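You operate a simulated robot arm through the tools that you are given. There is no shell and no other tool. Be economical: measure what you need, move in short steps, check, and stop when the job is done.

You run a simulated robot arm. Do the job below in one go: nothing can be reset, and whatever is moved stays where it is left.

JOB
Tip the dry wafers into the blue tin and lid it again.
Fine: set the tray back; leave the other tin on the platform empty.

It is judged by the outcome, as a careful person would: the job done as asked, and still so three seconds after it is handed in. It fails if anything else is knocked over, pushed out of place, dropped, spilled or broken. Lids that push on must go on centred and level and be pressed home; caps that screw on are set level and turned clockwise until they are tight.

ROBOT AND FRAMES
A 6-joint arm with a two-finger parallel gripper, fixed in place. Base frame: the origin is at the foot of the arm, x ahead of it, y to its left, z up. Readings come in mm, degrees, newtons and seconds.
With the tool pointing down near the work surface it reaches from about 180 to 840 mm from the base axis. Its first joint turns from -166.0 to 166.0 degrees. Payload 3.91 kg.
The TCP is the grasp point between the finger pads, 30 mm short of the fingertips. In the tool frame z runs along the fingers and y along their closing line. Largest opening 110 mm; finger width 20, thickness 10; the body of the gripper, 48 by 112 mm, starts 55 mm behind the TCP.
Orientation is that of the tool frame in the base frame, as a unit quaternion [x, y, z, w]. With the fingers straight down and closing along the base's y, the tool's x points along the base's -x, its y along +y and its z along -z.

CONTROLS
- The arm moves only by the tool arm_command. Its argument "targets" is a list of rows, each an object of numbers (a shift or turn left out is 0, a gripper value left out holds the last): "wx", "wy", "wz": the turn, a rotation vector about the base's x, y, z in degrees; "x", "y", "z": the shift along the base's x, y, z in mm; "hand": the opening, from 0 (shut) to 1 (fully open). In form: [{"wx": .., "wy": .., "wz": .., "x": .., "y": .., "z": .., "hand": ..}, ...]. A call has 1 to 12 rows; each row shifts and turns the commanded pose from where the row before left it. Rows are played at 5 a second. More than 50 mm and 8.6 degrees between two rows, or a gripper value outside its range, and nothing of the call is played. Where a pose cannot be reached the arm comes as near as it can. A force on the tool above 70 N (or 10 N above the force at the start of the call, whichever is more), or a blocked arm, ends the call early, and 0.2 s more pass. Each finger travels about 108 mm/s and halts on what it meets, pressing with about 39 N; the grip force reading is that of the motor and also rises with nothing between the fingers. The clock runs only during rows and for 0.2 s after the last one: add rows that do not move to give the fingers time. It gives the time, the measured TCP pose, the force on the tool (base axes), the opening and the grip force at its end, in the units of the frame above (readings bear some noise).
- Cameras (640 x 400 px; columns grow to the right, rows downward): "scene" is fixed at [398.6, -499.3, 1458.3]; the picture's right is [0.97, 0.24, 0.00], its down [0.06, -0.25, -0.97] and it looks along [-0.24, 0.94, -0.26] (base axes); focal length 337 px, centre (320, 200). "wrist" rides on the gripper at [-36, 0, -57] in the tool frame; the picture's right is [0.00, -1.00, 0.00], its down [0.97, 0.00, -0.24] and it looks along [0.24, 0.00, 0.97] (tool axes); focal length 218 px, centre (320, 200). There is no depth. A picture from a camera that has moved, and an enlarged one, comes with that camera's place and axes in the base frame and with its lens.
- camera(camera): a new picture of that camera. It takes no simulated time.
- lift_body(by): slides the trunk up (or, below 0, down) by that many mm; the arm rides with it, the base frame stays. It gives what a move gives, with no picture.
- enlarge(camera, box): a new picture of the part [left, top, right, bottom] of that camera's present view, enlarged. It takes no simulated time.
- job_done(): hands the job in; it is judged then, once.

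Work in short steps. Places have to be worked out from the pictures, the camera data and where the tool is seen: move nearer, look again, correct. Check each grasp and each placing, and mend what went wrong. You have 120 turns and 76 pictures in all, those below and enlarged ones among them. Open the gripper and draw the arm clear of the work before you hand the job in, unless the task says otherwise; then end with one line.

The tools are called after "Emit:" by a JSON object that holds its "name" and its "arguments". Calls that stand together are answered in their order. arm_command: Moves the arm, as the interface text tells. Its arguments: {"type":"object","properties":{"targets":{"type":"array","items":{"type":"object","properties":{"wx":{"type":"number"},"wy":{"type":"number"},"wz":{"type":"number"},"x":{"type":"number"},"y":{"type":"number"},"z":{"type":"number"},"hand":{"type":"number"}}}}},"required":["targets"]} The other tools are called the same way: lift_body (by) slides the trunk up or down; camera (camera) takes a picture; enlarge (camera, box) takes an enlarged picture of a part of a camera's view; job_done () hands the job in.

At the start:

```text
t: 0.0
tcp_pos: [77.6, 425.4, 1231.4]
tool_rot: [0.0, 1.0, 0.0, 0.001]
ft_force: [0.3, 0.3, 0.2]
gripper_width: 109.8
finger_force: 0.1
trunk travel left (down, up): [-475.0, 65.0]
```

scene: 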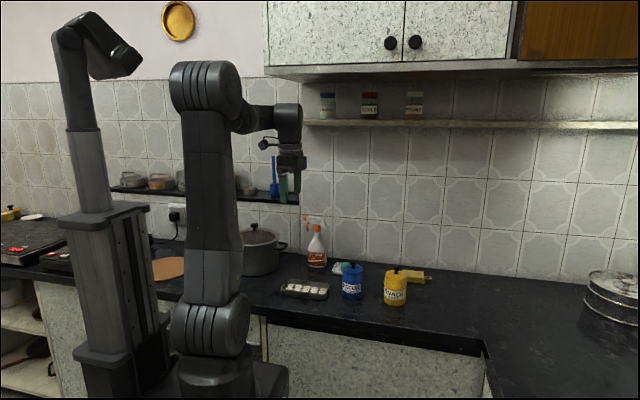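
wrist: 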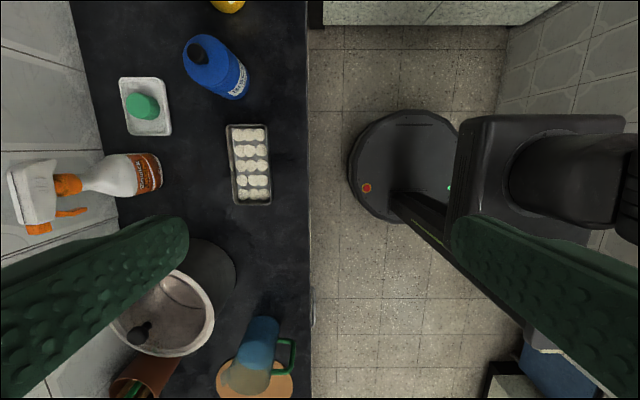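

I see a tray of wafers, a blue tin and a yellow tin, both lidded. I'll enlarge the work area to see them better.

Emit:
{"name": "enlarge", "arguments": {"camera": "scene", "box": [260, 210, 450, 330]}}

Emit:
{"name": "enlarge", "arguments": {"camera": "wrist", "box": [80, 0, 320, 210]}}

```text
3.33 times, centred on (355, 270) of scene
camera zoom: at [398.6, -499.3, 1458.3], right [0.97, 0.24, 0.0], down [0.06, -0.25, -0.97], along [-0.24, 0.94, -0.26], focal length 1123 px, centre (203, -33)
```

zoom: 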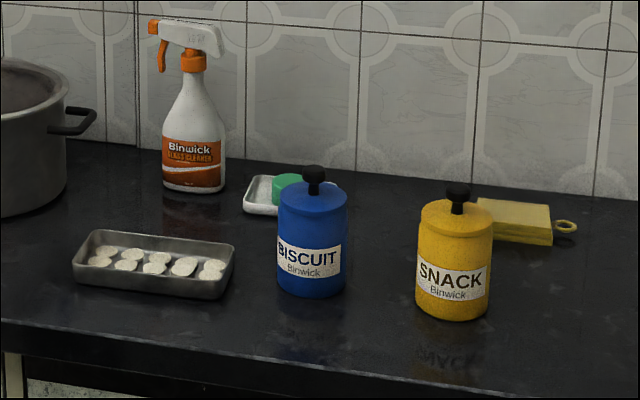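

```text
1.90 times, centred on (200, 105) of wrist
camera zoom: at [112.8, 425.4, 1289.3], right [0.0, -1.0, 0.0], down [-0.97, 0.0, 0.24], along [-0.24, 0.0, -0.97], focal length 416 px, centre (549, 381)
```

zoom: 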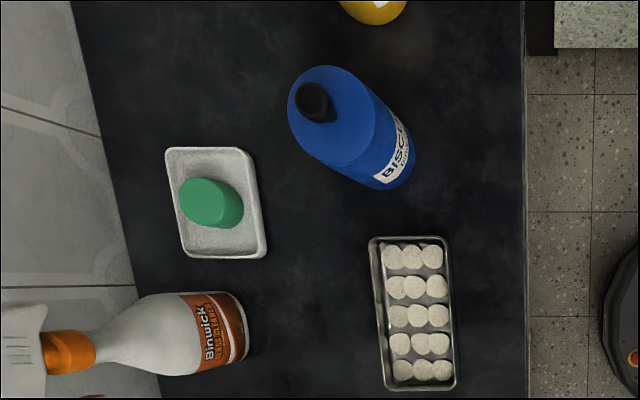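

The blue tin is near (240, 610) with its knob top at about z 934. The yellow tin is near (392, 605) and the tray near (72, 576). I'm moving above the blue tin for a closer look.

Emit:
{"name": "arm_command", "arguments": {"targets": [{"x": 30, "y": 29, "z": -18}, {"x": 30, "y": 29, "z": -18}, {"x": 30, "y": 29, "z": -18}, {"x": 30, "y": 29, "z": -18}, {"x": 30, "y": 29, "z": -18}, {"x": 30, "y": 29, "z": -18}, {}]}}

Emit:
{"name": "camera", "arguments": {"camera": "wrist"}}

Emit:
{"name": "camera", "arguments": {"camera": "scene"}}

```text
t: 1.6
tcp_pos: [257.8, 601.2, 1121.4]
tool_rot: [0.0, 1.0, 0.0, 0.0]
ft_force: [-0.7, 0.1, 1.0]
gripper_width: 110.0
finger_force: 0.0
trunk travel left (down, up): [-475.0, 65.0]
```

```text
71 pictures are left
camera wrist: at [293.3, 602.3, 1179.5], right [0.0, -1.0, 0.0], down [-0.97, 0.0, 0.24], along [-0.24, 0.0, -0.97], focal length 218 px, centre (320, 200)
```

wrist: 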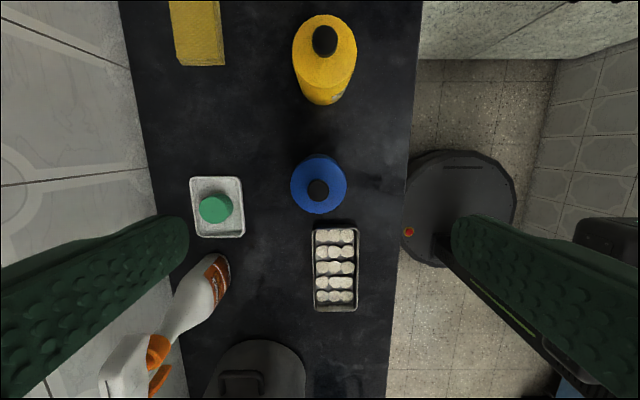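

```text
70 pictures are left
```

scene: 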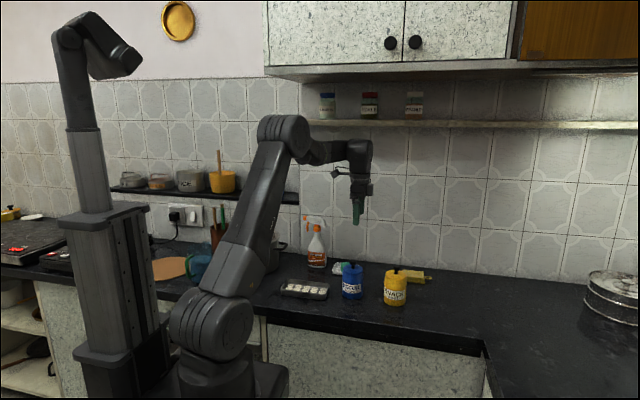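

Knob is near (244, 604). I'm descending to z≈1000 over it and looking again.

Emit:
{"name": "arm_command", "arguments": {"targets": [{"x": -4, "y": 1, "z": -40}, {"x": -4, "y": 1, "z": -40}, {"x": -5, "y": 1, "z": -41}, {}]}}

Emit:
{"name": "camera", "arguments": {"camera": "wrist"}}

Emit:
{"name": "enlarge", "arguments": {"camera": "scene", "box": [300, 210, 420, 310]}}

```text
t: 2.6
tcp_pos: [242.7, 602.0, 1002.4]
tool_rot: [0.0, 1.0, 0.0, 0.0]
ft_force: [0.2, 0.4, 0.1]
gripper_width: 110.3
finger_force: 0.0
trunk travel left (down, up): [-475.0, 65.0]
```

```text
69 pictures are left
camera wrist: at [278.4, 602.2, 1060.0], right [0.0, -1.0, 0.0], down [-0.97, 0.0, 0.24], along [-0.24, 0.0, -0.97], focal length 218 px, centre (320, 200)
```

wrist: 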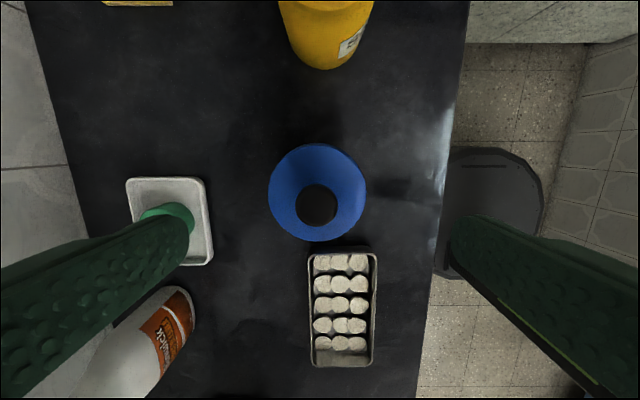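

```text
4.00 times, centred on (360, 260) of scene
camera zoom: at [398.6, -499.3, 1458.3], right [0.97, 0.24, 0.0], down [0.06, -0.25, -0.97], along [-0.24, 0.94, -0.26], focal length 1348 px, centre (160, -40)
```

zoom: 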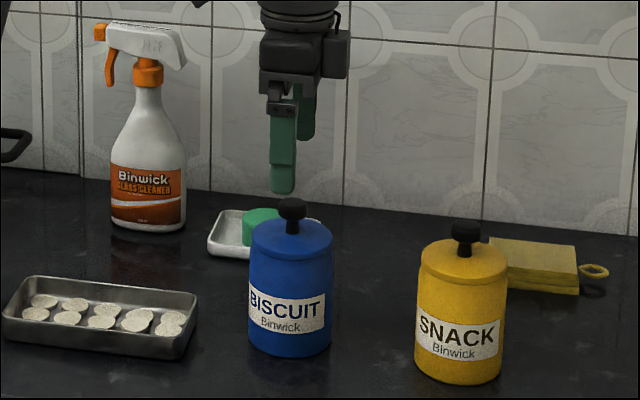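

Knob is centred at about (244, 604), and the lid top is at about z 907. I'm lowering the fingertips to z≈911 around the knob, then closing.

Emit:
{"name": "arm_command", "arguments": {"targets": [{"x": 1, "y": 2, "z": -31}, {"x": 1, "z": -30}, {}, {"hand": 0}, {"hand": 0}, {"hand": 0}, {"hand": 0}]}}

Emit:
{"name": "enlarge", "arguments": {"camera": "scene", "box": [300, 210, 420, 310]}}

```text
t: 4.2
tcp_pos: [246.1, 604.9, 940.3]
tool_rot: [0.0, 1.0, 0.0, 0.0]
ft_force: [0.3, -0.3, 0.4]
gripper_width: 23.7
finger_force: 38.2
trunk travel left (down, up): [-475.0, 65.0]
```

```text
4.00 times, centred on (360, 260) of scene
camera zoom: at [398.6, -499.3, 1458.3], right [0.97, 0.24, 0.0], down [0.06, -0.25, -0.97], along [-0.24, 0.94, -0.26], focal length 1348 px, centre (160, -40)
```

zoom: 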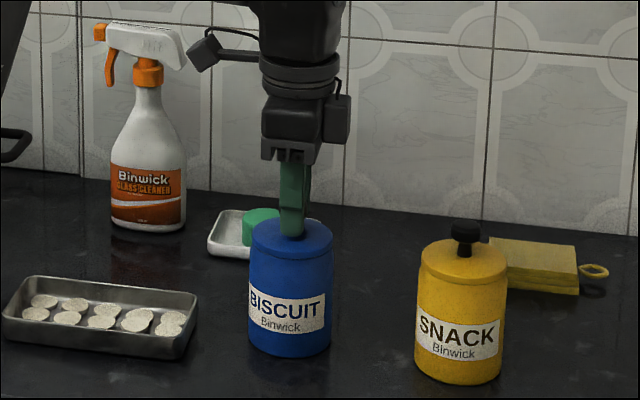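

Knob is gripped at 23.7 mm width. I'm lifting gently to see whether the lid comes off freely.

Emit:
{"name": "arm_command", "arguments": {"targets": [{"z": 3}, {"z": 3}, {"z": 4}, {"z": 5}, {}]}}

Emit:
{"name": "enlarge", "arguments": {"camera": "scene", "box": [300, 210, 420, 310]}}

```text
t: 5.4
tcp_pos: [247.5, 605.1, 955.8]
tool_rot: [0.0, 1.0, 0.0, 0.0]
ft_force: [-0.2, 0.4, -0.7]
gripper_width: 23.6
finger_force: 39.3
trunk travel left (down, up): [-475.0, 65.0]
```

```text
4.00 times, centred on (360, 260) of scene
camera zoom: at [398.6, -499.3, 1458.3], right [0.97, 0.24, 0.0], down [0.06, -0.25, -0.97], along [-0.24, 0.94, -0.26], focal length 1348 px, centre (160, -40)
```

zoom: 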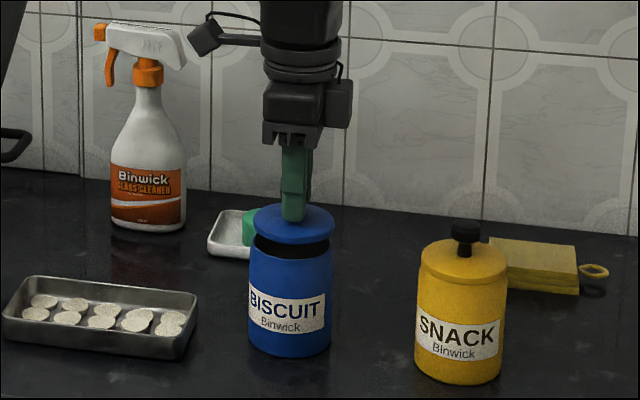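

The lid lifts off freely and the tin stayed put. I'm carrying the lid high over the yellow tin to a free spot near (500, 540).

Emit:
{"name": "arm_command", "arguments": {"targets": [{"z": 42}, {"z": 42}, {"x": 42, "y": -10}, {"x": 42, "y": -10}, {"x": 42, "y": -11}, {"x": 42, "y": -11}, {"x": 42, "y": -11}, {"x": 43, "y": -11}, {"z": -45}, {"z": -45}, {}]}}

Emit:
{"name": "camera", "arguments": {"camera": "scene"}}

Emit:
{"name": "camera", "arguments": {"camera": "wrist"}}

```text
t: 7.8
tcp_pos: [500.9, 539.7, 949.4]
tool_rot: [0.0, 1.0, 0.0, 0.0]
ft_force: [0.4, -0.1, -0.1]
gripper_width: 23.9
finger_force: 39.0
trunk travel left (down, up): [-475.0, 65.0]
```

```text
65 pictures are left
```

scene: 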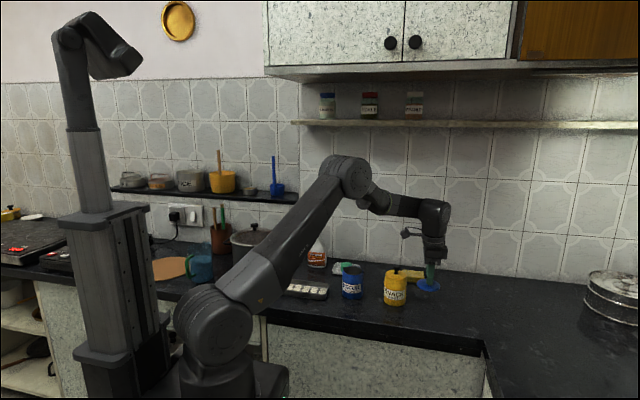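

```text
64 pictures are left
camera wrist: at [536.0, 540.3, 1007.1], right [0.0, -1.0, 0.0], down [-0.97, 0.0, 0.24], along [-0.24, 0.0, -0.97], focal length 218 px, centre (320, 200)
```

wrist: 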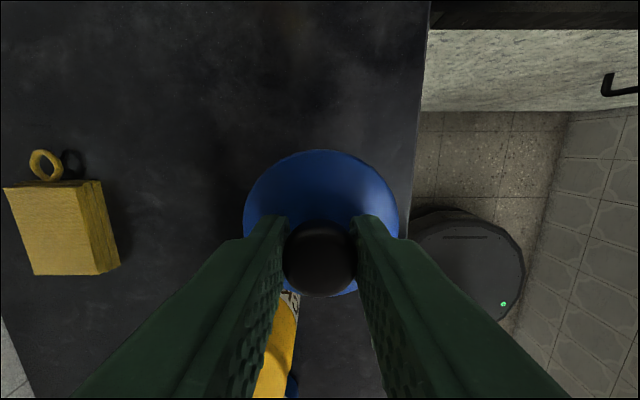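

Space below is clear. I'm lowering in steps toward the surface.

Emit:
{"name": "arm_command", "arguments": {"targets": [{"z": -40}, {"z": -40}, {"z": -12}, {}]}}

Emit:
{"name": "enlarge", "arguments": {"camera": "scene", "box": [380, 230, 480, 310]}}

```text
t: 8.8
tcp_pos: [502.1, 539.8, 857.6]
tool_rot: [0.0, 1.0, 0.0, 0.0]
ft_force: [-0.4, -0.9, -0.2]
gripper_width: 24.0
finger_force: 39.1
trunk travel left (down, up): [-475.0, 65.0]
```

```text
5.00 times, centred on (430, 270) of scene
camera zoom: at [398.6, -499.3, 1458.3], right [0.97, 0.24, 0.0], down [0.06, -0.25, -0.97], along [-0.24, 0.94, -0.26], focal length 1685 px, centre (-230, -150)
```

zoom: 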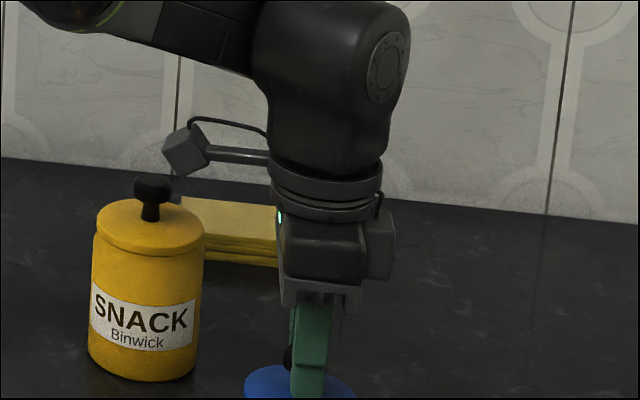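

Not in contact yet, so I'm going down in small steps until a force shows.

Emit:
{"name": "arm_command", "arguments": {"targets": [{"z": -4}, {"z": -3}, {}]}}

Emit:
{"name": "enlarge", "arguments": {"camera": "scene", "box": [390, 250, 470, 310]}}

```text
t: 9.6
tcp_pos: [499.5, 540.8, 848.9]
tool_rot: [0.0, 1.0, 0.0, 0.0]
ft_force: [0.0, 0.1, 0.0]
gripper_width: 24.0
finger_force: 38.8
trunk travel left (down, up): [-475.0, 65.0]
```

```text
6.67 times, centred on (430, 280) of scene
camera zoom: at [398.6, -499.3, 1458.3], right [0.97, 0.24, 0.0], down [0.06, -0.25, -0.97], along [-0.24, 0.94, -0.26], focal length 2246 px, centre (-413, -333)
```

zoom: 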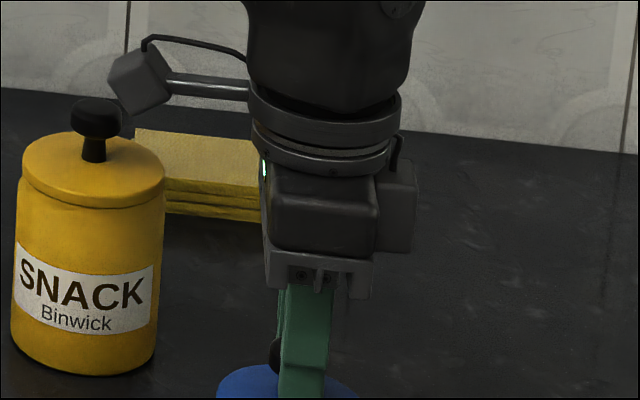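

Still no contact; continuing in small steps.

Emit:
{"name": "arm_command", "arguments": {"targets": [{"z": -2}, {"z": -1}, {}]}}

Emit:
{"name": "arm_command", "arguments": {"targets": [{"z": -2}, {}]}}

Emit:
{"name": "enlarge", "arguments": {"camera": "scene", "box": [390, 260, 470, 310]}}

```text
t: 10.4
tcp_pos: [500.6, 540.6, 848.9]
tool_rot: [0.0, 1.0, 0.001, 0.002]
ft_force: [0.1, 1.1, 3.5]
gripper_width: 23.7
finger_force: 39.1
trunk travel left (down, up): [-475.0, 65.0]
```

```text
t: 11.0
tcp_pos: [500.2, 539.0, 847.4]
tool_rot: [0.0, 1.0, 0.002, 0.001]
ft_force: [2.6, 3.4, 15.3]
gripper_width: 23.6
finger_force: 38.9
trunk travel left (down, up): [-475.0, 65.0]
```

```text
8.00 times, centred on (430, 285) of scene
camera zoom: at [398.6, -499.3, 1458.3], right [0.97, 0.24, 0.0], down [0.06, -0.25, -0.97], along [-0.24, 0.94, -0.26], focal length 2696 px, centre (-560, -480)
```

zoom: 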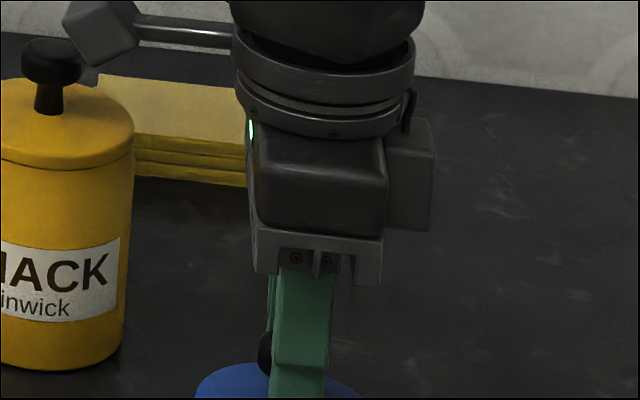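

The lid rests on the surface; contact came at TCP z≈848. I'm relieving the pressure, opening, and rising.

Emit:
{"name": "arm_command", "arguments": {"targets": [{"z": 1.5}, {"hand": 0.3}, {"hand": 0.5}, {"hand": 0.5}, {"z": 30}, {"z": 50}, {"z": 50}, {"z": 30}, {}]}}

Emit:
{"name": "enlarge", "arguments": {"camera": "scene", "box": [330, 230, 470, 320]}}

Emit:
{"name": "camera", "arguments": {"camera": "wrist"}}

```text
t: 13.0
tcp_pos: [498.6, 539.6, 1007.3]
tool_rot: [0.0, 1.0, 0.0, 0.0]
ft_force: [0.3, -0.6, 0.2]
gripper_width: 54.9
finger_force: 0.0
trunk travel left (down, up): [-475.0, 65.0]
```

```text
4.44 times, centred on (400, 275) of scene
camera zoom: at [398.6, -499.3, 1458.3], right [0.97, 0.24, 0.0], down [0.06, -0.25, -0.97], along [-0.24, 0.94, -0.26], focal length 1498 px, centre (-36, -133)
```

zoom: 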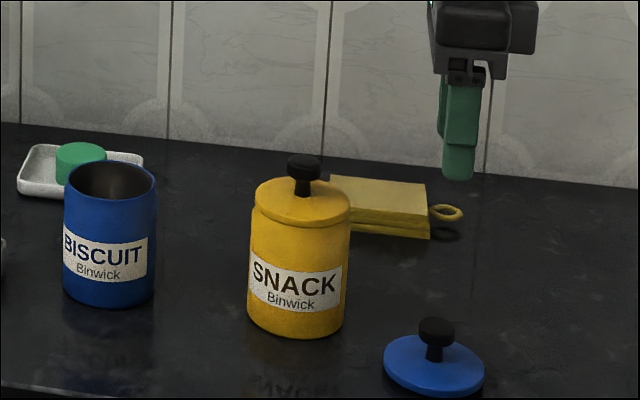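

```text
59 pictures are left
camera wrist: at [534.3, 539.7, 1064.6], right [0.0, -1.0, 0.0], down [-0.97, 0.0, 0.24], along [-0.24, 0.0, -0.97], focal length 218 px, centre (320, 200)
```

wrist: 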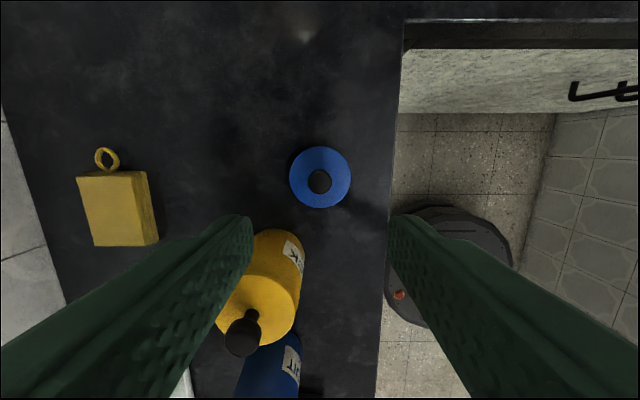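

The lid stands safely. I'm moving over to the tray with the hand opening, high above the tins.

Emit:
{"name": "arm_command", "arguments": {"targets": [{"z": 22}, {"x": -47, "y": 4}, {"x": -47, "y": 4}, {"x": -47, "y": 4}, {"x": -47, "y": 4}, {"x": -47, "y": 4}, {"x": -47, "y": 4}, {"x": -47, "y": 4, "hand": 1}, {"x": -47, "y": 4}, {"x": -49, "y": 3}, {"z": -30}, {}]}}

Emit:
{"name": "camera", "arguments": {"camera": "wrist"}}

```text
t: 15.6
tcp_pos: [73.9, 574.0, 999.8]
tool_rot: [-0.001, 1.0, 0.001, 0.0]
ft_force: [-0.1, 0.8, 0.7]
gripper_width: 110.3
finger_force: 0.0
trunk travel left (down, up): [-475.0, 65.0]
```

```text
58 pictures are left
camera wrist: at [109.1, 574.6, 1058.2], right [0.0, -1.0, 0.0], down [-0.97, 0.0, 0.24], along [-0.24, 0.0, -0.97], focal length 218 px, centre (320, 200)
```

wrist: 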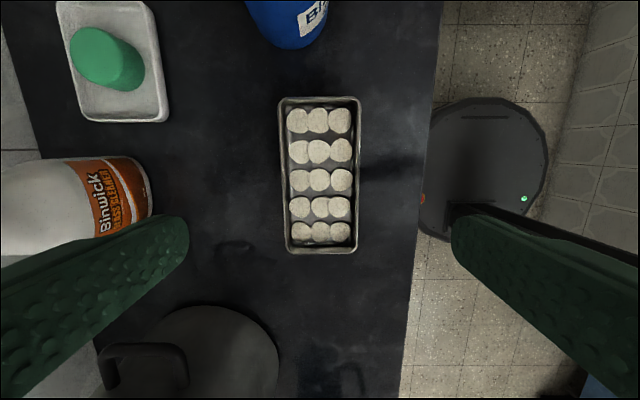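

The tray is centred at about (71.5, 574), roughly 167×81 mm, with its long side along x. I'm lowering to straddle it at its middle, then closing across its width.

Emit:
{"name": "arm_command", "arguments": {"targets": [{"x": -3, "y": -1.5, "z": -45}, {"z": -45}, {"z": -45}, {"z": -28}, {}]}}

Emit:
{"name": "camera", "arguments": {"camera": "wrist"}}

Emit:
{"name": "enlarge", "arguments": {"camera": "scene", "box": [260, 230, 380, 320]}}

```text
t: 16.8
tcp_pos: [72.1, 574.8, 837.9]
tool_rot: [0.0, 1.0, 0.0, 0.0]
ft_force: [-0.1, 0.0, -1.1]
gripper_width: 110.1
finger_force: 0.0
trunk travel left (down, up): [-475.0, 65.0]
```

```text
57 pictures are left
camera wrist: at [107.5, 574.7, 895.4], right [0.0, -1.0, 0.0], down [-0.97, 0.0, 0.24], along [-0.24, 0.0, -0.97], focal length 218 px, centre (320, 200)
```

wrist: 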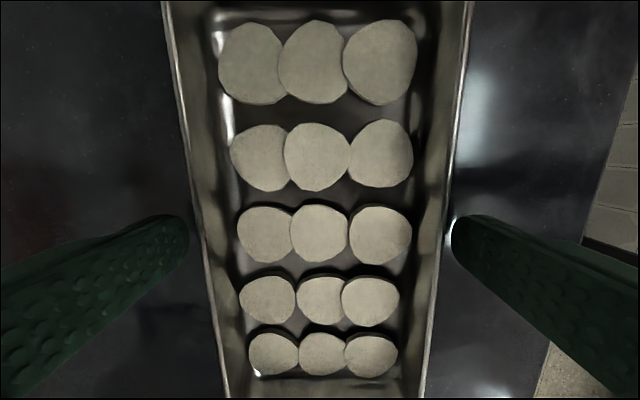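

```text
4.44 times, centred on (320, 275) of scene
camera zoom: at [398.6, -499.3, 1458.3], right [0.97, 0.24, 0.0], down [0.06, -0.25, -0.97], along [-0.24, 0.94, -0.26], focal length 1498 px, centre (320, -133)
```

zoom: 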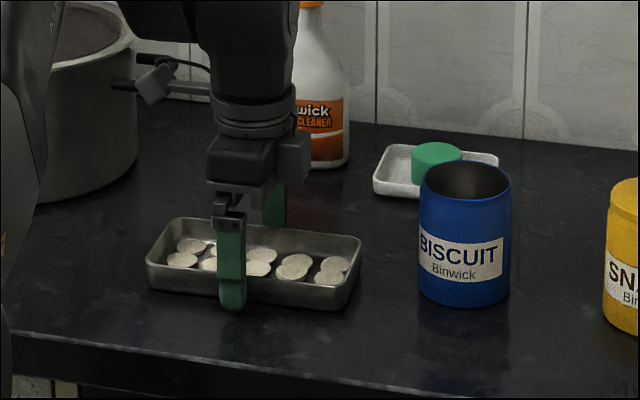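

The walls taper slightly and the fingers straddle well. I'm lowering 4 mm more and closing.

Emit:
{"name": "arm_command", "arguments": {"targets": [{"z": -4}, {"hand": 0.7}, {"hand": 0.5}, {"hand": 0.5}, {"hand": 0.5}]}}

Emit:
{"name": "camera", "arguments": {"camera": "wrist"}}

```text
t: 18.0
tcp_pos: [72.5, 573.9, 834.0]
tool_rot: [0.0, 1.0, 0.0, 0.0]
ft_force: [0.1, -0.9, 0.1]
gripper_width: 83.5
finger_force: 39.0
trunk travel left (down, up): [-475.0, 65.0]
```

```text
55 pictures are left
camera wrist: at [107.4, 574.6, 891.2], right [0.0, -1.0, 0.0], down [-0.97, 0.0, 0.24], along [-0.24, 0.0, -0.97], focal length 218 px, centre (320, 200)
```

wrist: 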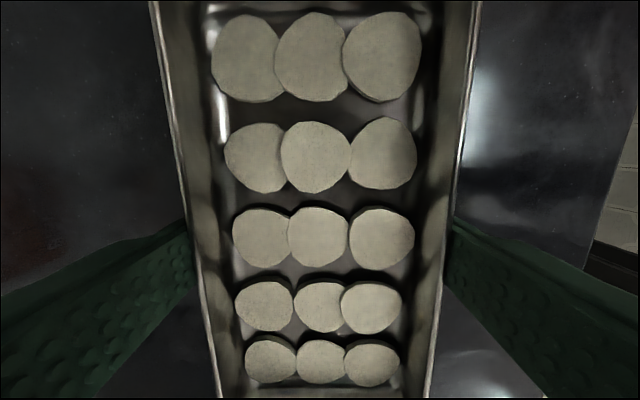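

The tray is gripped at 83.5 mm. I'm lifting slowly to check the hold.

Emit:
{"name": "arm_command", "arguments": {"targets": [{"z": 5}, {"z": 10}, {"z": 15}, {"z": 20}, {"z": 20}, {"z": 20}, {"z": 15}, {"z": 10}, {}]}}

Emit:
{"name": "camera", "arguments": {"camera": "wrist"}}

Emit:
{"name": "enlarge", "arguments": {"camera": "scene", "box": [260, 200, 380, 300]}}

```text
t: 20.0
tcp_pos: [72.3, 572.2, 948.4]
tool_rot: [0.0, 1.0, 0.001, 0.0]
ft_force: [0.2, 0.1, -1.6]
gripper_width: 83.7
finger_force: 38.9
trunk travel left (down, up): [-475.0, 65.0]
```

```text
54 pictures are left
camera wrist: at [107.0, 573.5, 1006.2], right [0.0, -1.0, 0.0], down [-0.97, 0.0, 0.24], along [-0.24, 0.0, -0.97], focal length 218 px, centre (320, 200)
```

wrist: 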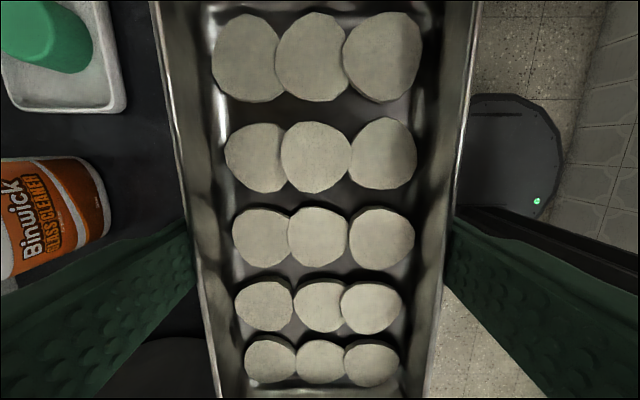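

```text
4.00 times, centred on (320, 250) of scene
camera zoom: at [398.6, -499.3, 1458.3], right [0.97, 0.24, 0.0], down [0.06, -0.25, -0.97], along [-0.24, 0.94, -0.26], focal length 1348 px, centre (320, 0)
```

zoom: 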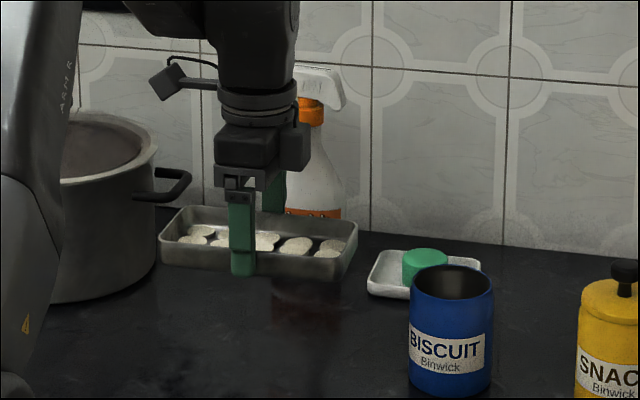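

The tray is held level. I'm raising it and moving it toward the blue tin while yawing 23°, so that one corner will point back toward the base.

Emit:
{"name": "arm_command", "arguments": {"targets": [{"z": 15}, {"z": 25}, {"x": 12, "y": 3, "z": 20, "wz": 2}, {"x": 24, "y": 6, "z": 15, "wz": 3}, {"x": 28, "y": 7, "z": 10, "wz": 3}, {"x": 28, "y": 7, "z": 10, "wz": 3}, {"x": 28, "y": 7, "z": 7, "wz": 3}, {"x": 28, "y": 7, "wz": 3}, {"x": 28, "y": 7, "wz": 3}, {"x": 24, "y": 5, "wz": 2}, {"x": 14, "y": 3, "wz": 1}, {}]}}

Emit:
{"name": "camera", "arguments": {"camera": "wrist"}}

Emit:
{"name": "enlarge", "arguments": {"camera": "scene", "box": [240, 140, 480, 310]}}

```text
t: 22.6
tcp_pos: [286.1, 624.2, 1048.1]
tool_rot: [-0.199, 0.98, 0.0, 0.0]
ft_force: [-1.0, 0.1, -2.5]
gripper_width: 83.9
finger_force: 38.4
trunk travel left (down, up): [-475.0, 65.0]
```

```text
52 pictures are left
camera wrist: at [318.1, 639.8, 1107.2], right [0.39, -0.92, 0.0], down [-0.89, -0.38, 0.24], along [-0.22, -0.09, -0.97], focal length 218 px, centre (320, 200)
```

wrist: 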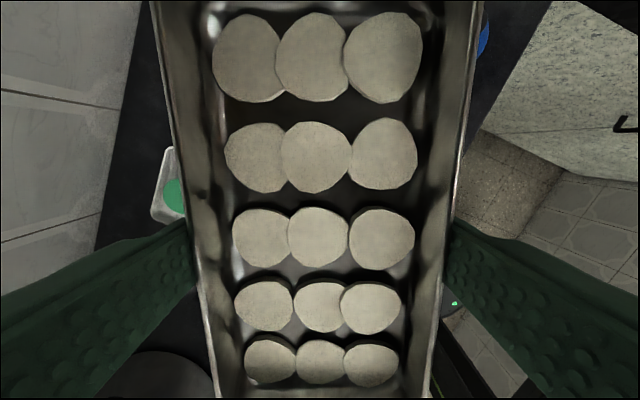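

```text
2.35 times, centred on (360, 225) of scene
camera zoom: at [398.6, -499.3, 1458.3], right [0.97, 0.24, 0.0], down [0.06, -0.25, -0.97], along [-0.24, 0.94, -0.26], focal length 793 px, centre (226, 141)
```

zoom: 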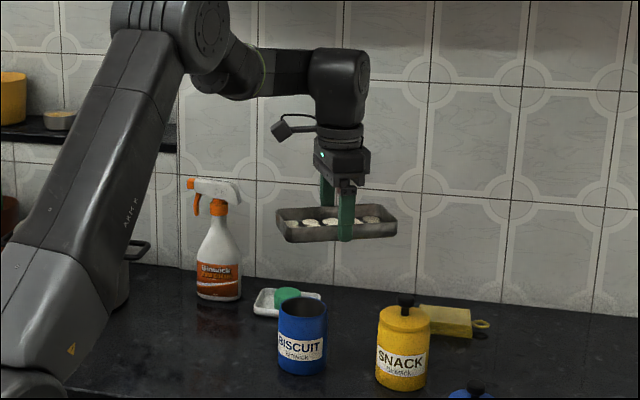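

Arrived with a yaw of 23°. I'm tilting the first 45° about the tangential axis, in 5° rows.

Emit:
{"name": "arm_command", "arguments": {"targets": [{"wx": 4.64, "wy": -1.88}, {"wx": 4.64, "wy": -1.88}, {"wx": 4.64, "wy": -1.88}, {"wx": 4.64, "wy": -1.88}, {"wx": 4.64, "wy": -1.88}, {"wx": 4.64, "wy": -1.88}, {"wx": 4.64, "wy": -1.88}, {"wx": 4.64, "wy": -1.88}, {"wx": 4.64, "wy": -1.88}, {}]}}

Emit:
{"name": "camera", "arguments": {"camera": "wrist"}}

Emit:
{"name": "enlarge", "arguments": {"camera": "scene", "box": [240, 140, 480, 310]}}

```text
t: 24.8
tcp_pos: [284.5, 626.5, 1050.6]
tool_rot: [-0.184, 0.905, 0.32, 0.21]
ft_force: [0.1, -0.8, -1.6]
gripper_width: 83.7
finger_force: 38.8
trunk travel left (down, up): [-475.0, 65.0]
```

```text
50 pictures are left
camera wrist: at [299.6, 596.0, 1108.4], right [0.47, -0.73, -0.5], down [-0.88, -0.35, -0.32], along [0.05, 0.59, -0.81], focal length 218 px, centre (320, 200)
```

wrist: 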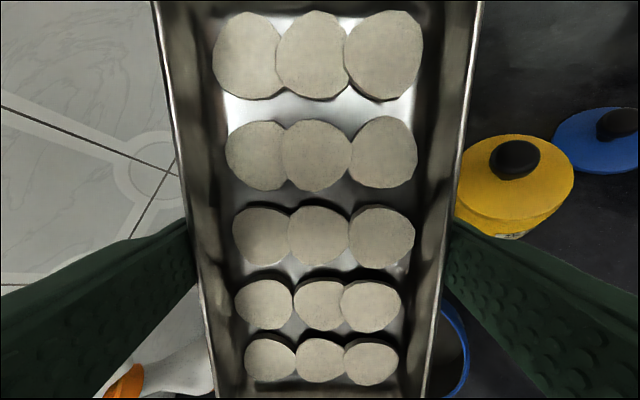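

```text
2.35 times, centred on (360, 225) of scene
camera zoom: at [398.6, -499.3, 1458.3], right [0.97, 0.24, 0.0], down [0.06, -0.25, -0.97], along [-0.24, 0.94, -0.26], focal length 793 px, centre (226, 141)
```

zoom: 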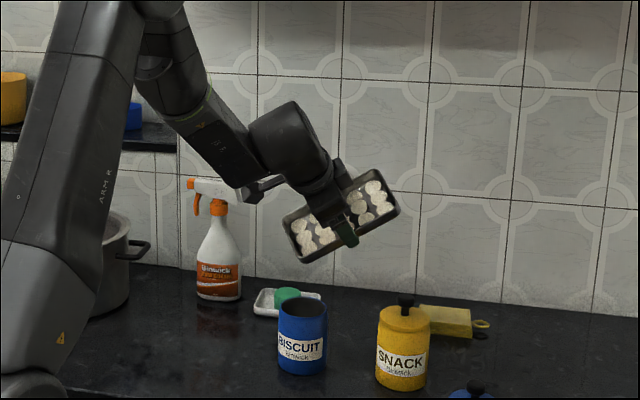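

The wafers haven't slid at 45°, so friction is high. I'm lowering so the pouring corner is just above the tin mouth, then tilting to 60° slowly.

Emit:
{"name": "arm_command", "arguments": {"targets": [{"z": -20}, {"z": -20}, {"z": -18}, {}]}}

Emit:
{"name": "arm_command", "arguments": {"targets": [{"wx": 2.78, "wy": -1.12}, {"wx": 2.78, "wy": -1.12}, {"wx": 2.78, "wy": -1.12}, {"wx": 2.78, "wy": -1.12}, {"wx": 2.78, "wy": -1.12}, {}]}}

Emit:
{"name": "camera", "arguments": {"camera": "wrist"}}

Emit:
{"name": "enlarge", "arguments": {"camera": "scene", "box": [280, 190, 440, 310]}}

```text
t: 25.8
tcp_pos: [305.5, 629.3, 1023.3]
tool_rot: [-0.183, 0.903, 0.323, 0.216]
ft_force: [-0.1, 0.1, -2.5]
gripper_width: 83.9
finger_force: 39.0
out of reach, approached as far as the arm can: row 2, 3
trunk travel left (down, up): [-475.0, 65.0]
```

```text
t: 27.2
tcp_pos: [306.2, 629.2, 1025.5]
tool_rot: [-0.183, 0.903, 0.325, 0.215]
ft_force: [-0.2, 0.0, -2.5]
gripper_width: 83.8
finger_force: 38.9
out of reach, approached as far as the arm can: row 2, 3, 4, 5
trunk travel left (down, up): [-475.0, 65.0]
```

```text
48 pictures are left
camera wrist: at [319.7, 598.4, 1083.1], right [0.47, -0.72, -0.51], down [-0.88, -0.34, -0.33], along [0.06, 0.6, -0.8], focal length 218 px, centre (320, 200)
```

wrist: 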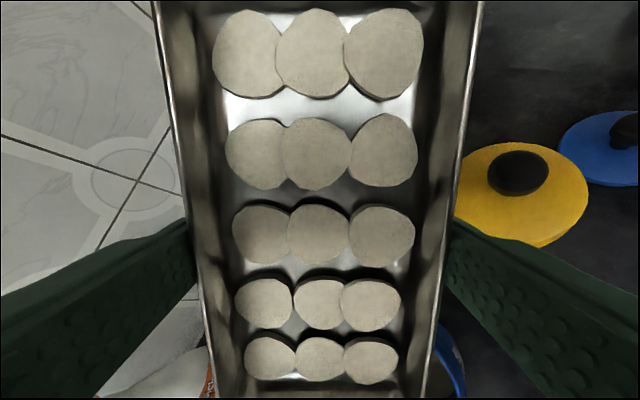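

```text
3.33 times, centred on (360, 250) of scene
camera zoom: at [398.6, -499.3, 1458.3], right [0.97, 0.24, 0.0], down [0.06, -0.25, -0.97], along [-0.24, 0.94, -0.26], focal length 1123 px, centre (187, 33)
```

zoom: 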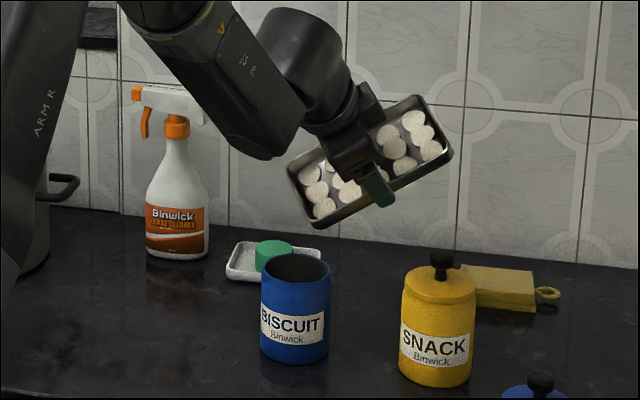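

Lower poses at this tilt are out of reach, probably a wrist limit with the steep forearm. Lowering the trunk should flatten the forearm, so I first raise the tool to make room.

Emit:
{"name": "arm_command", "arguments": {"targets": [{"x": -10, "y": -2, "z": 15}, {"x": -10, "y": -2, "z": 20}, {"z": 25}, {"z": 25}, {"z": 25}, {"z": 20}, {}]}}

Emit:
{"name": "lift_body", "arguments": {"by": -80}}

```text
t: 28.8
tcp_pos: [287.5, 625.0, 1153.6]
tool_rot: [-0.183, 0.903, 0.324, 0.216]
ft_force: [0.0, -0.3, -1.6]
gripper_width: 83.8
finger_force: 39.3
trunk travel left (down, up): [-475.0, 65.0]
```

```text
t: 30.0
tcp_pos: [286.6, 624.4, 1072.7]
tool_rot: [-0.184, 0.903, 0.324, 0.216]
ft_force: [0.6, 0.3, -2.5]
gripper_width: 83.3
finger_force: 38.7
trunk travel left (down, up): [-395.0, 145.0]
```

That works. I'm repeating the raise and lower.

Emit:
{"name": "arm_command", "arguments": {"targets": [{"z": 20}, {"z": 30}, {"z": 30}, {"z": 30}, {"z": 20}, {}]}}

Emit:
{"name": "lift_body", "arguments": {"by": -130}}

Emit:
{"name": "arm_command", "arguments": {"targets": [{"z": 20}, {"z": 30}, {"z": 30}, {"z": 30}, {"z": 20}, {}]}}

Emit:
{"name": "camera", "arguments": {"camera": "scene"}}

```text
t: 31.4
tcp_pos: [286.4, 625.1, 1204.8]
tool_rot: [-0.183, 0.903, 0.324, 0.216]
ft_force: [-0.3, 0.9, -1.1]
gripper_width: 83.6
finger_force: 38.7
trunk travel left (down, up): [-395.0, 145.0]
```

```text
t: 33.0
tcp_pos: [287.2, 623.9, 1073.3]
tool_rot: [-0.183, 0.903, 0.324, 0.216]
ft_force: [0.0, -0.8, -1.7]
gripper_width: 83.8
finger_force: 38.6
trunk travel left (down, up): [-265.0, 275.0]
```

```text
t: 34.4
tcp_pos: [286.6, 623.8, 1205.0]
tool_rot: [-0.184, 0.903, 0.323, 0.216]
ft_force: [0.0, 0.2, -1.6]
gripper_width: 83.5
finger_force: 38.9
trunk travel left (down, up): [-265.0, 275.0]
```

```text
46 pictures are left
```

scene: 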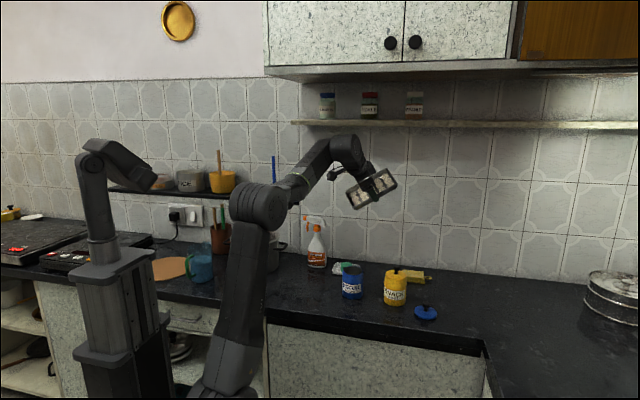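

The arm looks healthy. I'm continuing to lower the trunk so the forearm comes in from below the wrist.

Emit:
{"name": "lift_body", "arguments": {"by": -130}}

Emit:
{"name": "arm_command", "arguments": {"targets": [{"z": 20}, {"z": 30}, {"z": 30}, {"z": 25}, {}]}}

Emit:
{"name": "lift_body", "arguments": {"by": -110}}

Emit:
{"name": "camera", "arguments": {"camera": "scene"}}

```text
t: 35.9
tcp_pos: [287.3, 623.6, 1075.6]
tool_rot: [-0.184, 0.902, 0.325, 0.216]
ft_force: [0.7, 0.2, -1.0]
gripper_width: 83.8
finger_force: 38.5
trunk travel left (down, up): [-135.0, 405.0]
```

```text
t: 37.1
tcp_pos: [286.1, 621.3, 1177.9]
tool_rot: [-0.184, 0.902, 0.324, 0.216]
ft_force: [-0.1, -0.5, -2.6]
gripper_width: 83.8
finger_force: 39.0
out of reach, approached as far as the arm can: row 4
trunk travel left (down, up): [-135.0, 405.0]
```

```text
t: 38.5
tcp_pos: [285.2, 622.4, 1067.5]
tool_rot: [-0.183, 0.902, 0.325, 0.217]
ft_force: [0.6, 0.3, -1.6]
gripper_width: 83.5
finger_force: 39.3
trunk travel left (down, up): [-25.0, 515.0]
```

```text
45 pictures are left
```

scene: 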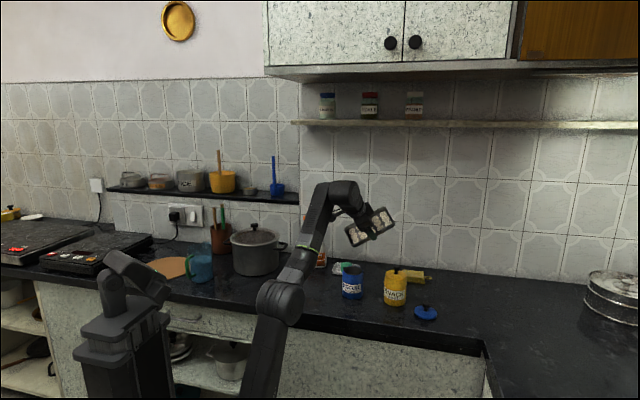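

Forearm now rises to the wrist. I'm lowering gently, then tilting to about 60°.

Emit:
{"name": "arm_command", "arguments": {"targets": [{"z": -20}, {"z": -25}, {"z": -20}, {}]}}

Emit:
{"name": "arm_command", "arguments": {"targets": [{"wx": 2.78, "wy": -1.12}, {"wx": 2.78, "wy": -1.12}, {"wx": 2.78, "wy": -1.12}, {"wx": 2.78, "wy": -1.12}, {"wx": 2.78, "wy": -1.12}, {}]}}

Emit:
{"name": "camera", "arguments": {"camera": "wrist"}}

Emit:
{"name": "camera", "arguments": {"camera": "scene"}}

```text
t: 39.5
tcp_pos: [287.2, 622.6, 1002.2]
tool_rot: [-0.183, 0.902, 0.325, 0.218]
ft_force: [0.0, -0.3, -1.6]
gripper_width: 83.5
finger_force: 39.0
trunk travel left (down, up): [-25.0, 515.0]
```

```text
t: 41.0
tcp_pos: [284.4, 623.0, 1002.5]
tool_rot: [-0.172, 0.844, 0.422, 0.282]
ft_force: [-0.1, -0.2, -2.7]
gripper_width: 83.5
finger_force: 39.5
trunk travel left (down, up): [-25.0, 515.0]
```

```text
44 pictures are left
camera wrist: at [294.3, 577.7, 1053.9], right [0.53, -0.58, -0.62], down [-0.84, -0.24, -0.48], along [0.13, 0.77, -0.62], focal length 218 px, centre (320, 200)
```

wrist: 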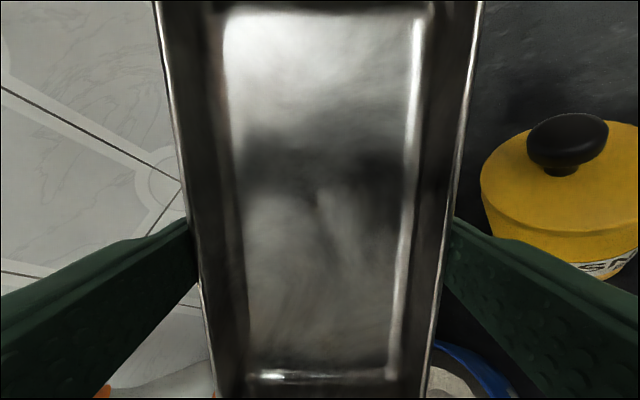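

```text
43 pictures are left
```

scene: 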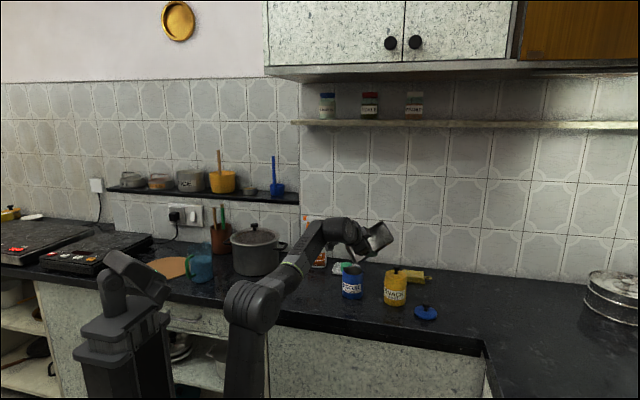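

The tray is now empty and something pale shows in the tin. I'm zooming in to check for spills.

Emit:
{"name": "enlarge", "arguments": {"camera": "scene", "box": [310, 220, 450, 320]}}

Emit:
{"name": "enlarge", "arguments": {"camera": "wrist", "box": [400, 300, 560, 400]}}

```text
4.00 times, centred on (380, 270) of scene
camera zoom: at [398.6, -499.3, 1458.3], right [0.97, 0.24, 0.0], down [0.06, -0.25, -0.97], along [-0.24, 0.94, -0.26], focal length 1348 px, centre (80, -80)
```

zoom: 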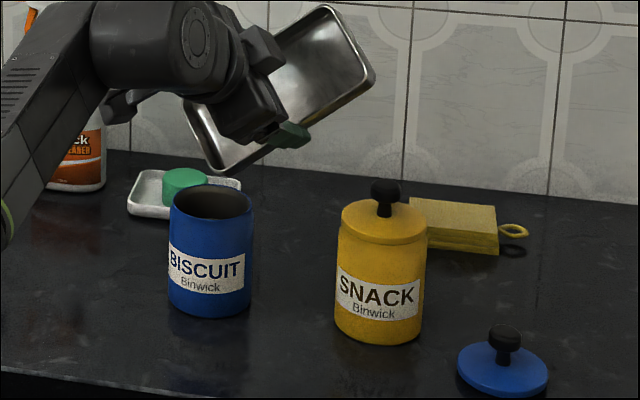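

```text
4.00 times, centred on (480, 350) of wrist
camera zoom: at [294.3, 577.7, 1053.9], right [0.53, -0.58, -0.62], down [-0.84, -0.24, -0.48], along [0.13, 0.77, -0.62], focal length 873 px, centre (-320, -400)
```

zoom: 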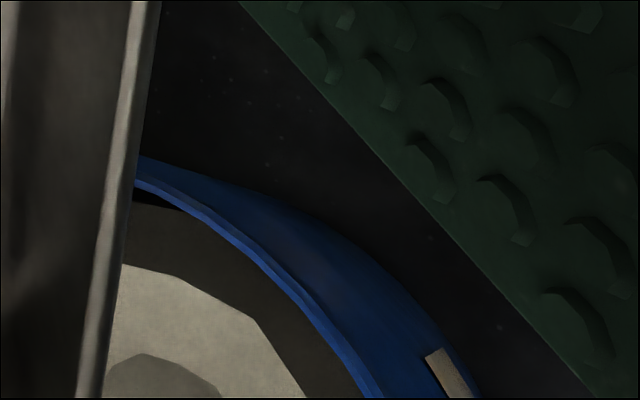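

The wafers are in the tin and I see no spill. I'm reversing: raising, untilting part of the way, then bringing the trunk back up.

Emit:
{"name": "arm_command", "arguments": {"targets": [{"z": 20}, {"z": 25}, {"wx": -5.56, "wy": 2.25}, {"wx": -5.56, "wy": 2.25}, {"wx": -5.56, "wy": 2.25}, {"wx": -5.56, "wy": 2.25}, {"wx": -5.56, "wy": 2.25}, {}]}}

Emit:
{"name": "lift_body", "arguments": {"by": 120}}

Emit:
{"name": "arm_command", "arguments": {"targets": [{"z": -30}, {"z": -30}, {"z": -30}, {"z": -20}, {"wx": -5.56, "wy": 2.25}, {"wx": -5.56, "wy": 2.25}, {"wx": -5.56, "wy": 2.25}, {}]}}

Emit:
{"name": "lift_body", "arguments": {"by": 120}}

```text
t: 42.8
tcp_pos: [280.2, 604.3, 1027.6]
tool_rot: [-0.19, 0.937, 0.243, 0.162]
ft_force: [0.1, -0.1, -2.7]
gripper_width: 83.7
finger_force: 39.3
out of reach, approached as far as the arm can: row 6, 7
trunk travel left (down, up): [-25.0, 515.0]
```

```text
t: 44.2
tcp_pos: [280.2, 604.5, 1147.6]
tool_rot: [-0.19, 0.937, 0.243, 0.163]
ft_force: [0.2, -0.2, -1.3]
gripper_width: 83.5
finger_force: 39.1
trunk travel left (down, up): [-145.0, 395.0]
```

```text
t: 46.0
tcp_pos: [280.1, 605.2, 1039.4]
tool_rot: [-0.197, 0.971, 0.115, 0.077]
ft_force: [0.3, -0.3, -2.1]
gripper_width: 83.7
finger_force: 39.6
trunk travel left (down, up): [-145.0, 395.0]
```

```text
t: 47.5
tcp_pos: [279.6, 605.3, 1158.8]
tool_rot: [-0.196, 0.97, 0.116, 0.078]
ft_force: [0.1, 0.3, -2.2]
gripper_width: 83.8
finger_force: 39.1
trunk travel left (down, up): [-265.0, 275.0]
```

Remaining tilt is about 16° and yaw 23°. I'm levelling the tray, unyawing, and moving back above its original place.

Emit:
{"name": "arm_command", "arguments": {"targets": [{"wx": -7.45, "wy": 3.02}, {"wx": -7.45, "wy": 3.02}, {"x": -40, "y": -6, "wz": -4}, {"x": -42, "y": -6, "wz": -5}, {"x": -42, "y": -6, "wz": -5}, {"x": -42, "y": -6, "wz": -5}, {"x": -41.5, "y": -7, "wz": -3.96}, {"z": -30}, {"z": -40}, {}]}}

Emit:
{"name": "camera", "arguments": {"camera": "scene"}}

```text
t: 49.8
tcp_pos: [73.1, 574.9, 1089.4]
tool_rot: [0.0, 0.993, 0.082, 0.084]
ft_force: [0.2, 0.0, -1.9]
gripper_width: 83.5
finger_force: 38.6
out of reach, approached as far as the arm can: row 1, 2
trunk travel left (down, up): [-265.0, 275.0]
```

```text
40 pictures are left
```

scene: 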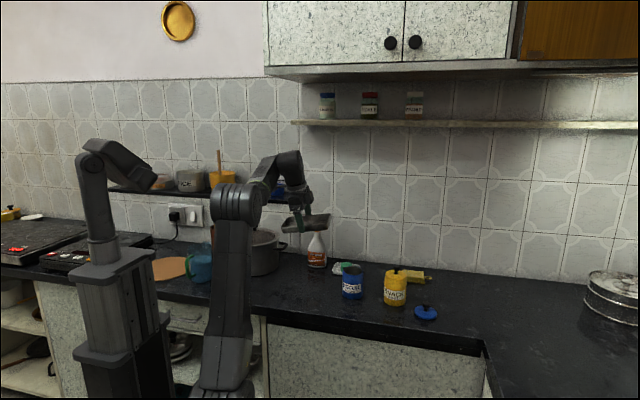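

A tilt of about 13° remains. I'm lowering a little first, then levelling.

Emit:
{"name": "arm_command", "arguments": {"targets": [{"z": -35}, {"z": -35}, {"wx": -4.7, "wy": 4.8}, {"wx": -4.7, "wy": 4.8}, {"z": -20}, {}]}}

Emit:
{"name": "camera", "arguments": {"camera": "wrist"}}

```text
t: 51.1
tcp_pos: [71.7, 573.6, 998.8]
tool_rot: [0.0, 1.0, 0.0, -0.001]
ft_force: [-0.3, 0.6, -2.2]
gripper_width: 83.7
finger_force: 39.5
trunk travel left (down, up): [-265.0, 275.0]
```

```text
39 pictures are left
camera wrist: at [107.1, 574.4, 1056.5], right [0.0, -1.0, 0.0], down [-0.97, 0.0, 0.24], along [-0.24, 0.0, -0.97], focal length 218 px, centre (320, 200)
```

wrist: 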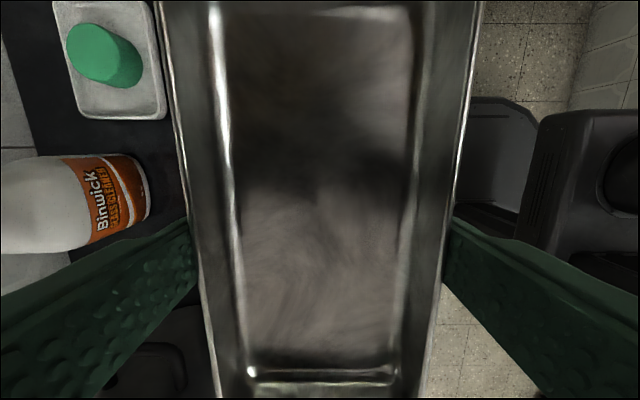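

Level and directly above its original spot. I'm lowering to just above the surface.

Emit:
{"name": "arm_command", "arguments": {"targets": [{"z": -40}, {"z": -45}, {"z": -45}, {"z": -25}, {"z": -5}, {}]}}

Emit:
{"name": "enlarge", "arguments": {"camera": "scene", "box": [260, 220, 380, 310]}}

```text
t: 52.5
tcp_pos: [70.9, 573.1, 838.5]
tool_rot: [0.0, 1.0, 0.0, 0.0]
ft_force: [0.1, -0.8, -1.0]
gripper_width: 83.6
finger_force: 39.3
trunk travel left (down, up): [-265.0, 275.0]
```

```text
4.44 times, centred on (320, 265) of scene
camera zoom: at [398.6, -499.3, 1458.3], right [0.97, 0.24, 0.0], down [0.06, -0.25, -0.97], along [-0.24, 0.94, -0.26], focal length 1498 px, centre (320, -89)
```

zoom: 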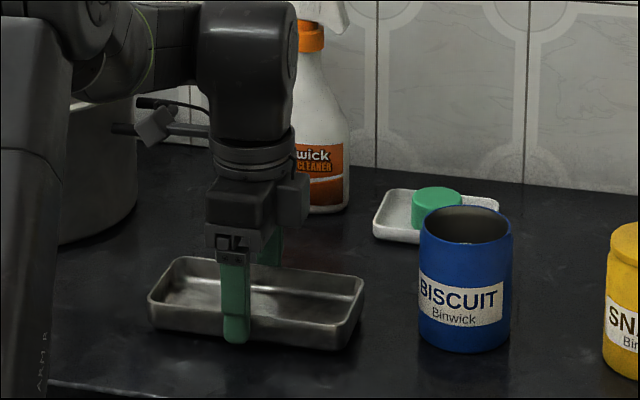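

A few mm above the surface. I'm easing down to contact.

Emit:
{"name": "arm_command", "arguments": {"targets": [{"x": 0.8, "y": 0.5, "z": -2}, {"z": -1.5}, {}]}}

Emit:
{"name": "arm_command", "arguments": {"targets": [{"z": -1}, {}]}}

```text
t: 53.4
tcp_pos: [72.5, 573.9, 836.4]
tool_rot: [0.0, 1.0, 0.0, 0.0]
ft_force: [-0.3, -0.3, -2.2]
gripper_width: 83.4
finger_force: 39.3
trunk travel left (down, up): [-265.0, 275.0]
```

```text
t: 54.0
tcp_pos: [73.9, 573.8, 835.2]
tool_rot: [0.0, 1.0, -0.001, 0.0]
ft_force: [-0.5, 0.5, -2.2]
gripper_width: 83.5
finger_force: 39.1
trunk travel left (down, up): [-265.0, 275.0]
```

Still hanging free at −2 N; going down a bit more.

Emit:
{"name": "arm_command", "arguments": {"targets": [{"z": -1}, {}]}}

Emit:
{"name": "arm_command", "arguments": {"targets": [{"z": -1}, {}]}}

```text
t: 54.5
tcp_pos: [73.5, 574.6, 833.4]
tool_rot: [0.0, 1.0, 0.0, 0.0]
ft_force: [0.1, 1.9, 2.4]
gripper_width: 83.4
finger_force: 38.9
trunk travel left (down, up): [-265.0, 275.0]
```

```text
t: 55.1
tcp_pos: [72.9, 573.2, 834.9]
tool_rot: [0.0, 1.0, 0.001, -0.002]
ft_force: [-0.9, 2.5, 12.4]
gripper_width: 83.3
finger_force: 39.1
trunk travel left (down, up): [-265.0, 275.0]
```

The tray is on the surface. I'm relieving the pressure slightly, opening, and rising straight up.

Emit:
{"name": "arm_command", "arguments": {"targets": [{"z": 0.8}, {"hand": 0.9}, {"hand": 1}, {"hand": 1}, {"z": 20}, {"z": 40}, {"z": 45}, {"z": 45}, {"z": 40}, {}]}}

Emit:
{"name": "camera", "arguments": {"camera": "wrist"}}

```text
t: 57.4
tcp_pos: [74.9, 572.8, 1023.7]
tool_rot: [0.0, 1.0, 0.0, 0.0]
ft_force: [0.4, -0.7, 0.1]
gripper_width: 110.0
finger_force: 0.0
trunk travel left (down, up): [-265.0, 275.0]
```

```text
37 pictures are left
camera wrist: at [109.6, 573.8, 1082.0], right [0.0, -1.0, 0.0], down [-0.97, 0.0, 0.24], along [-0.24, 0.0, -0.97], focal length 218 px, centre (320, 200)
```

wrist: 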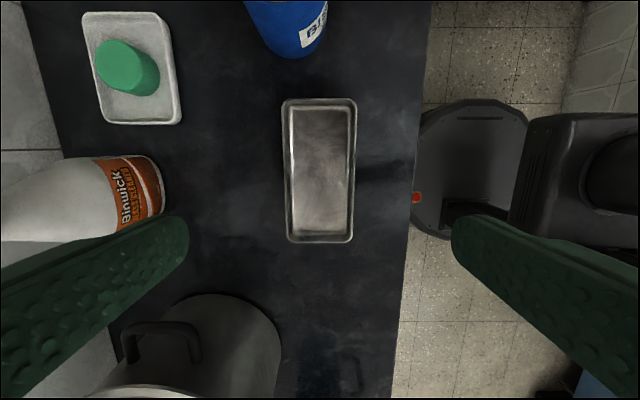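

The tray is back in place. I'm raising the trunk and moving over the blue tin to check its contents.

Emit:
{"name": "lift_body", "arguments": {"by": 150}}

Emit:
{"name": "arm_command", "arguments": {"targets": [{"x": 35, "y": 6, "z": -10}, {"x": 35, "y": 6, "z": -10}, {"x": 35, "y": 6, "z": -10}, {"x": 35, "y": 6, "z": -10}, {"x": 35, "y": 6, "z": -10}, {}]}}

Emit:
{"name": "camera", "arguments": {"camera": "wrist"}}

```text
t: 59.1
tcp_pos: [73.6, 574.0, 1173.4]
tool_rot: [0.0, 1.0, 0.0, 0.0]
ft_force: [-0.5, -0.1, 0.6]
gripper_width: 109.9
finger_force: 0.1
trunk travel left (down, up): [-415.0, 125.0]
```

```text
t: 60.5
tcp_pos: [251.5, 603.9, 1125.4]
tool_rot: [0.0, 1.0, 0.001, -0.001]
ft_force: [0.5, -0.3, -0.5]
gripper_width: 109.9
finger_force: 0.0
trunk travel left (down, up): [-415.0, 125.0]
```

```text
36 pictures are left
camera wrist: at [285.8, 604.5, 1183.5], right [0.0, -1.0, 0.0], down [-0.97, 0.0, 0.24], along [-0.24, 0.0, -0.97], focal length 218 px, centre (320, 200)
```

wrist: 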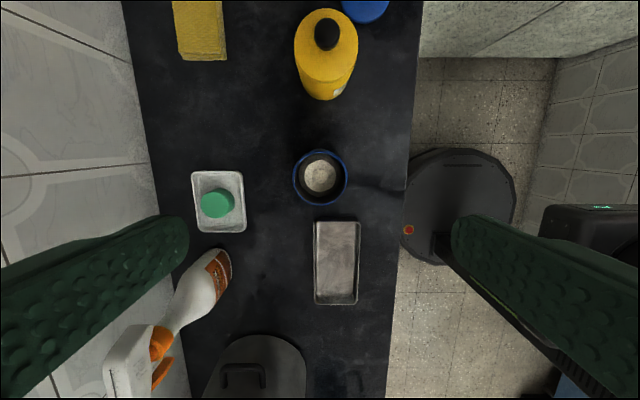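

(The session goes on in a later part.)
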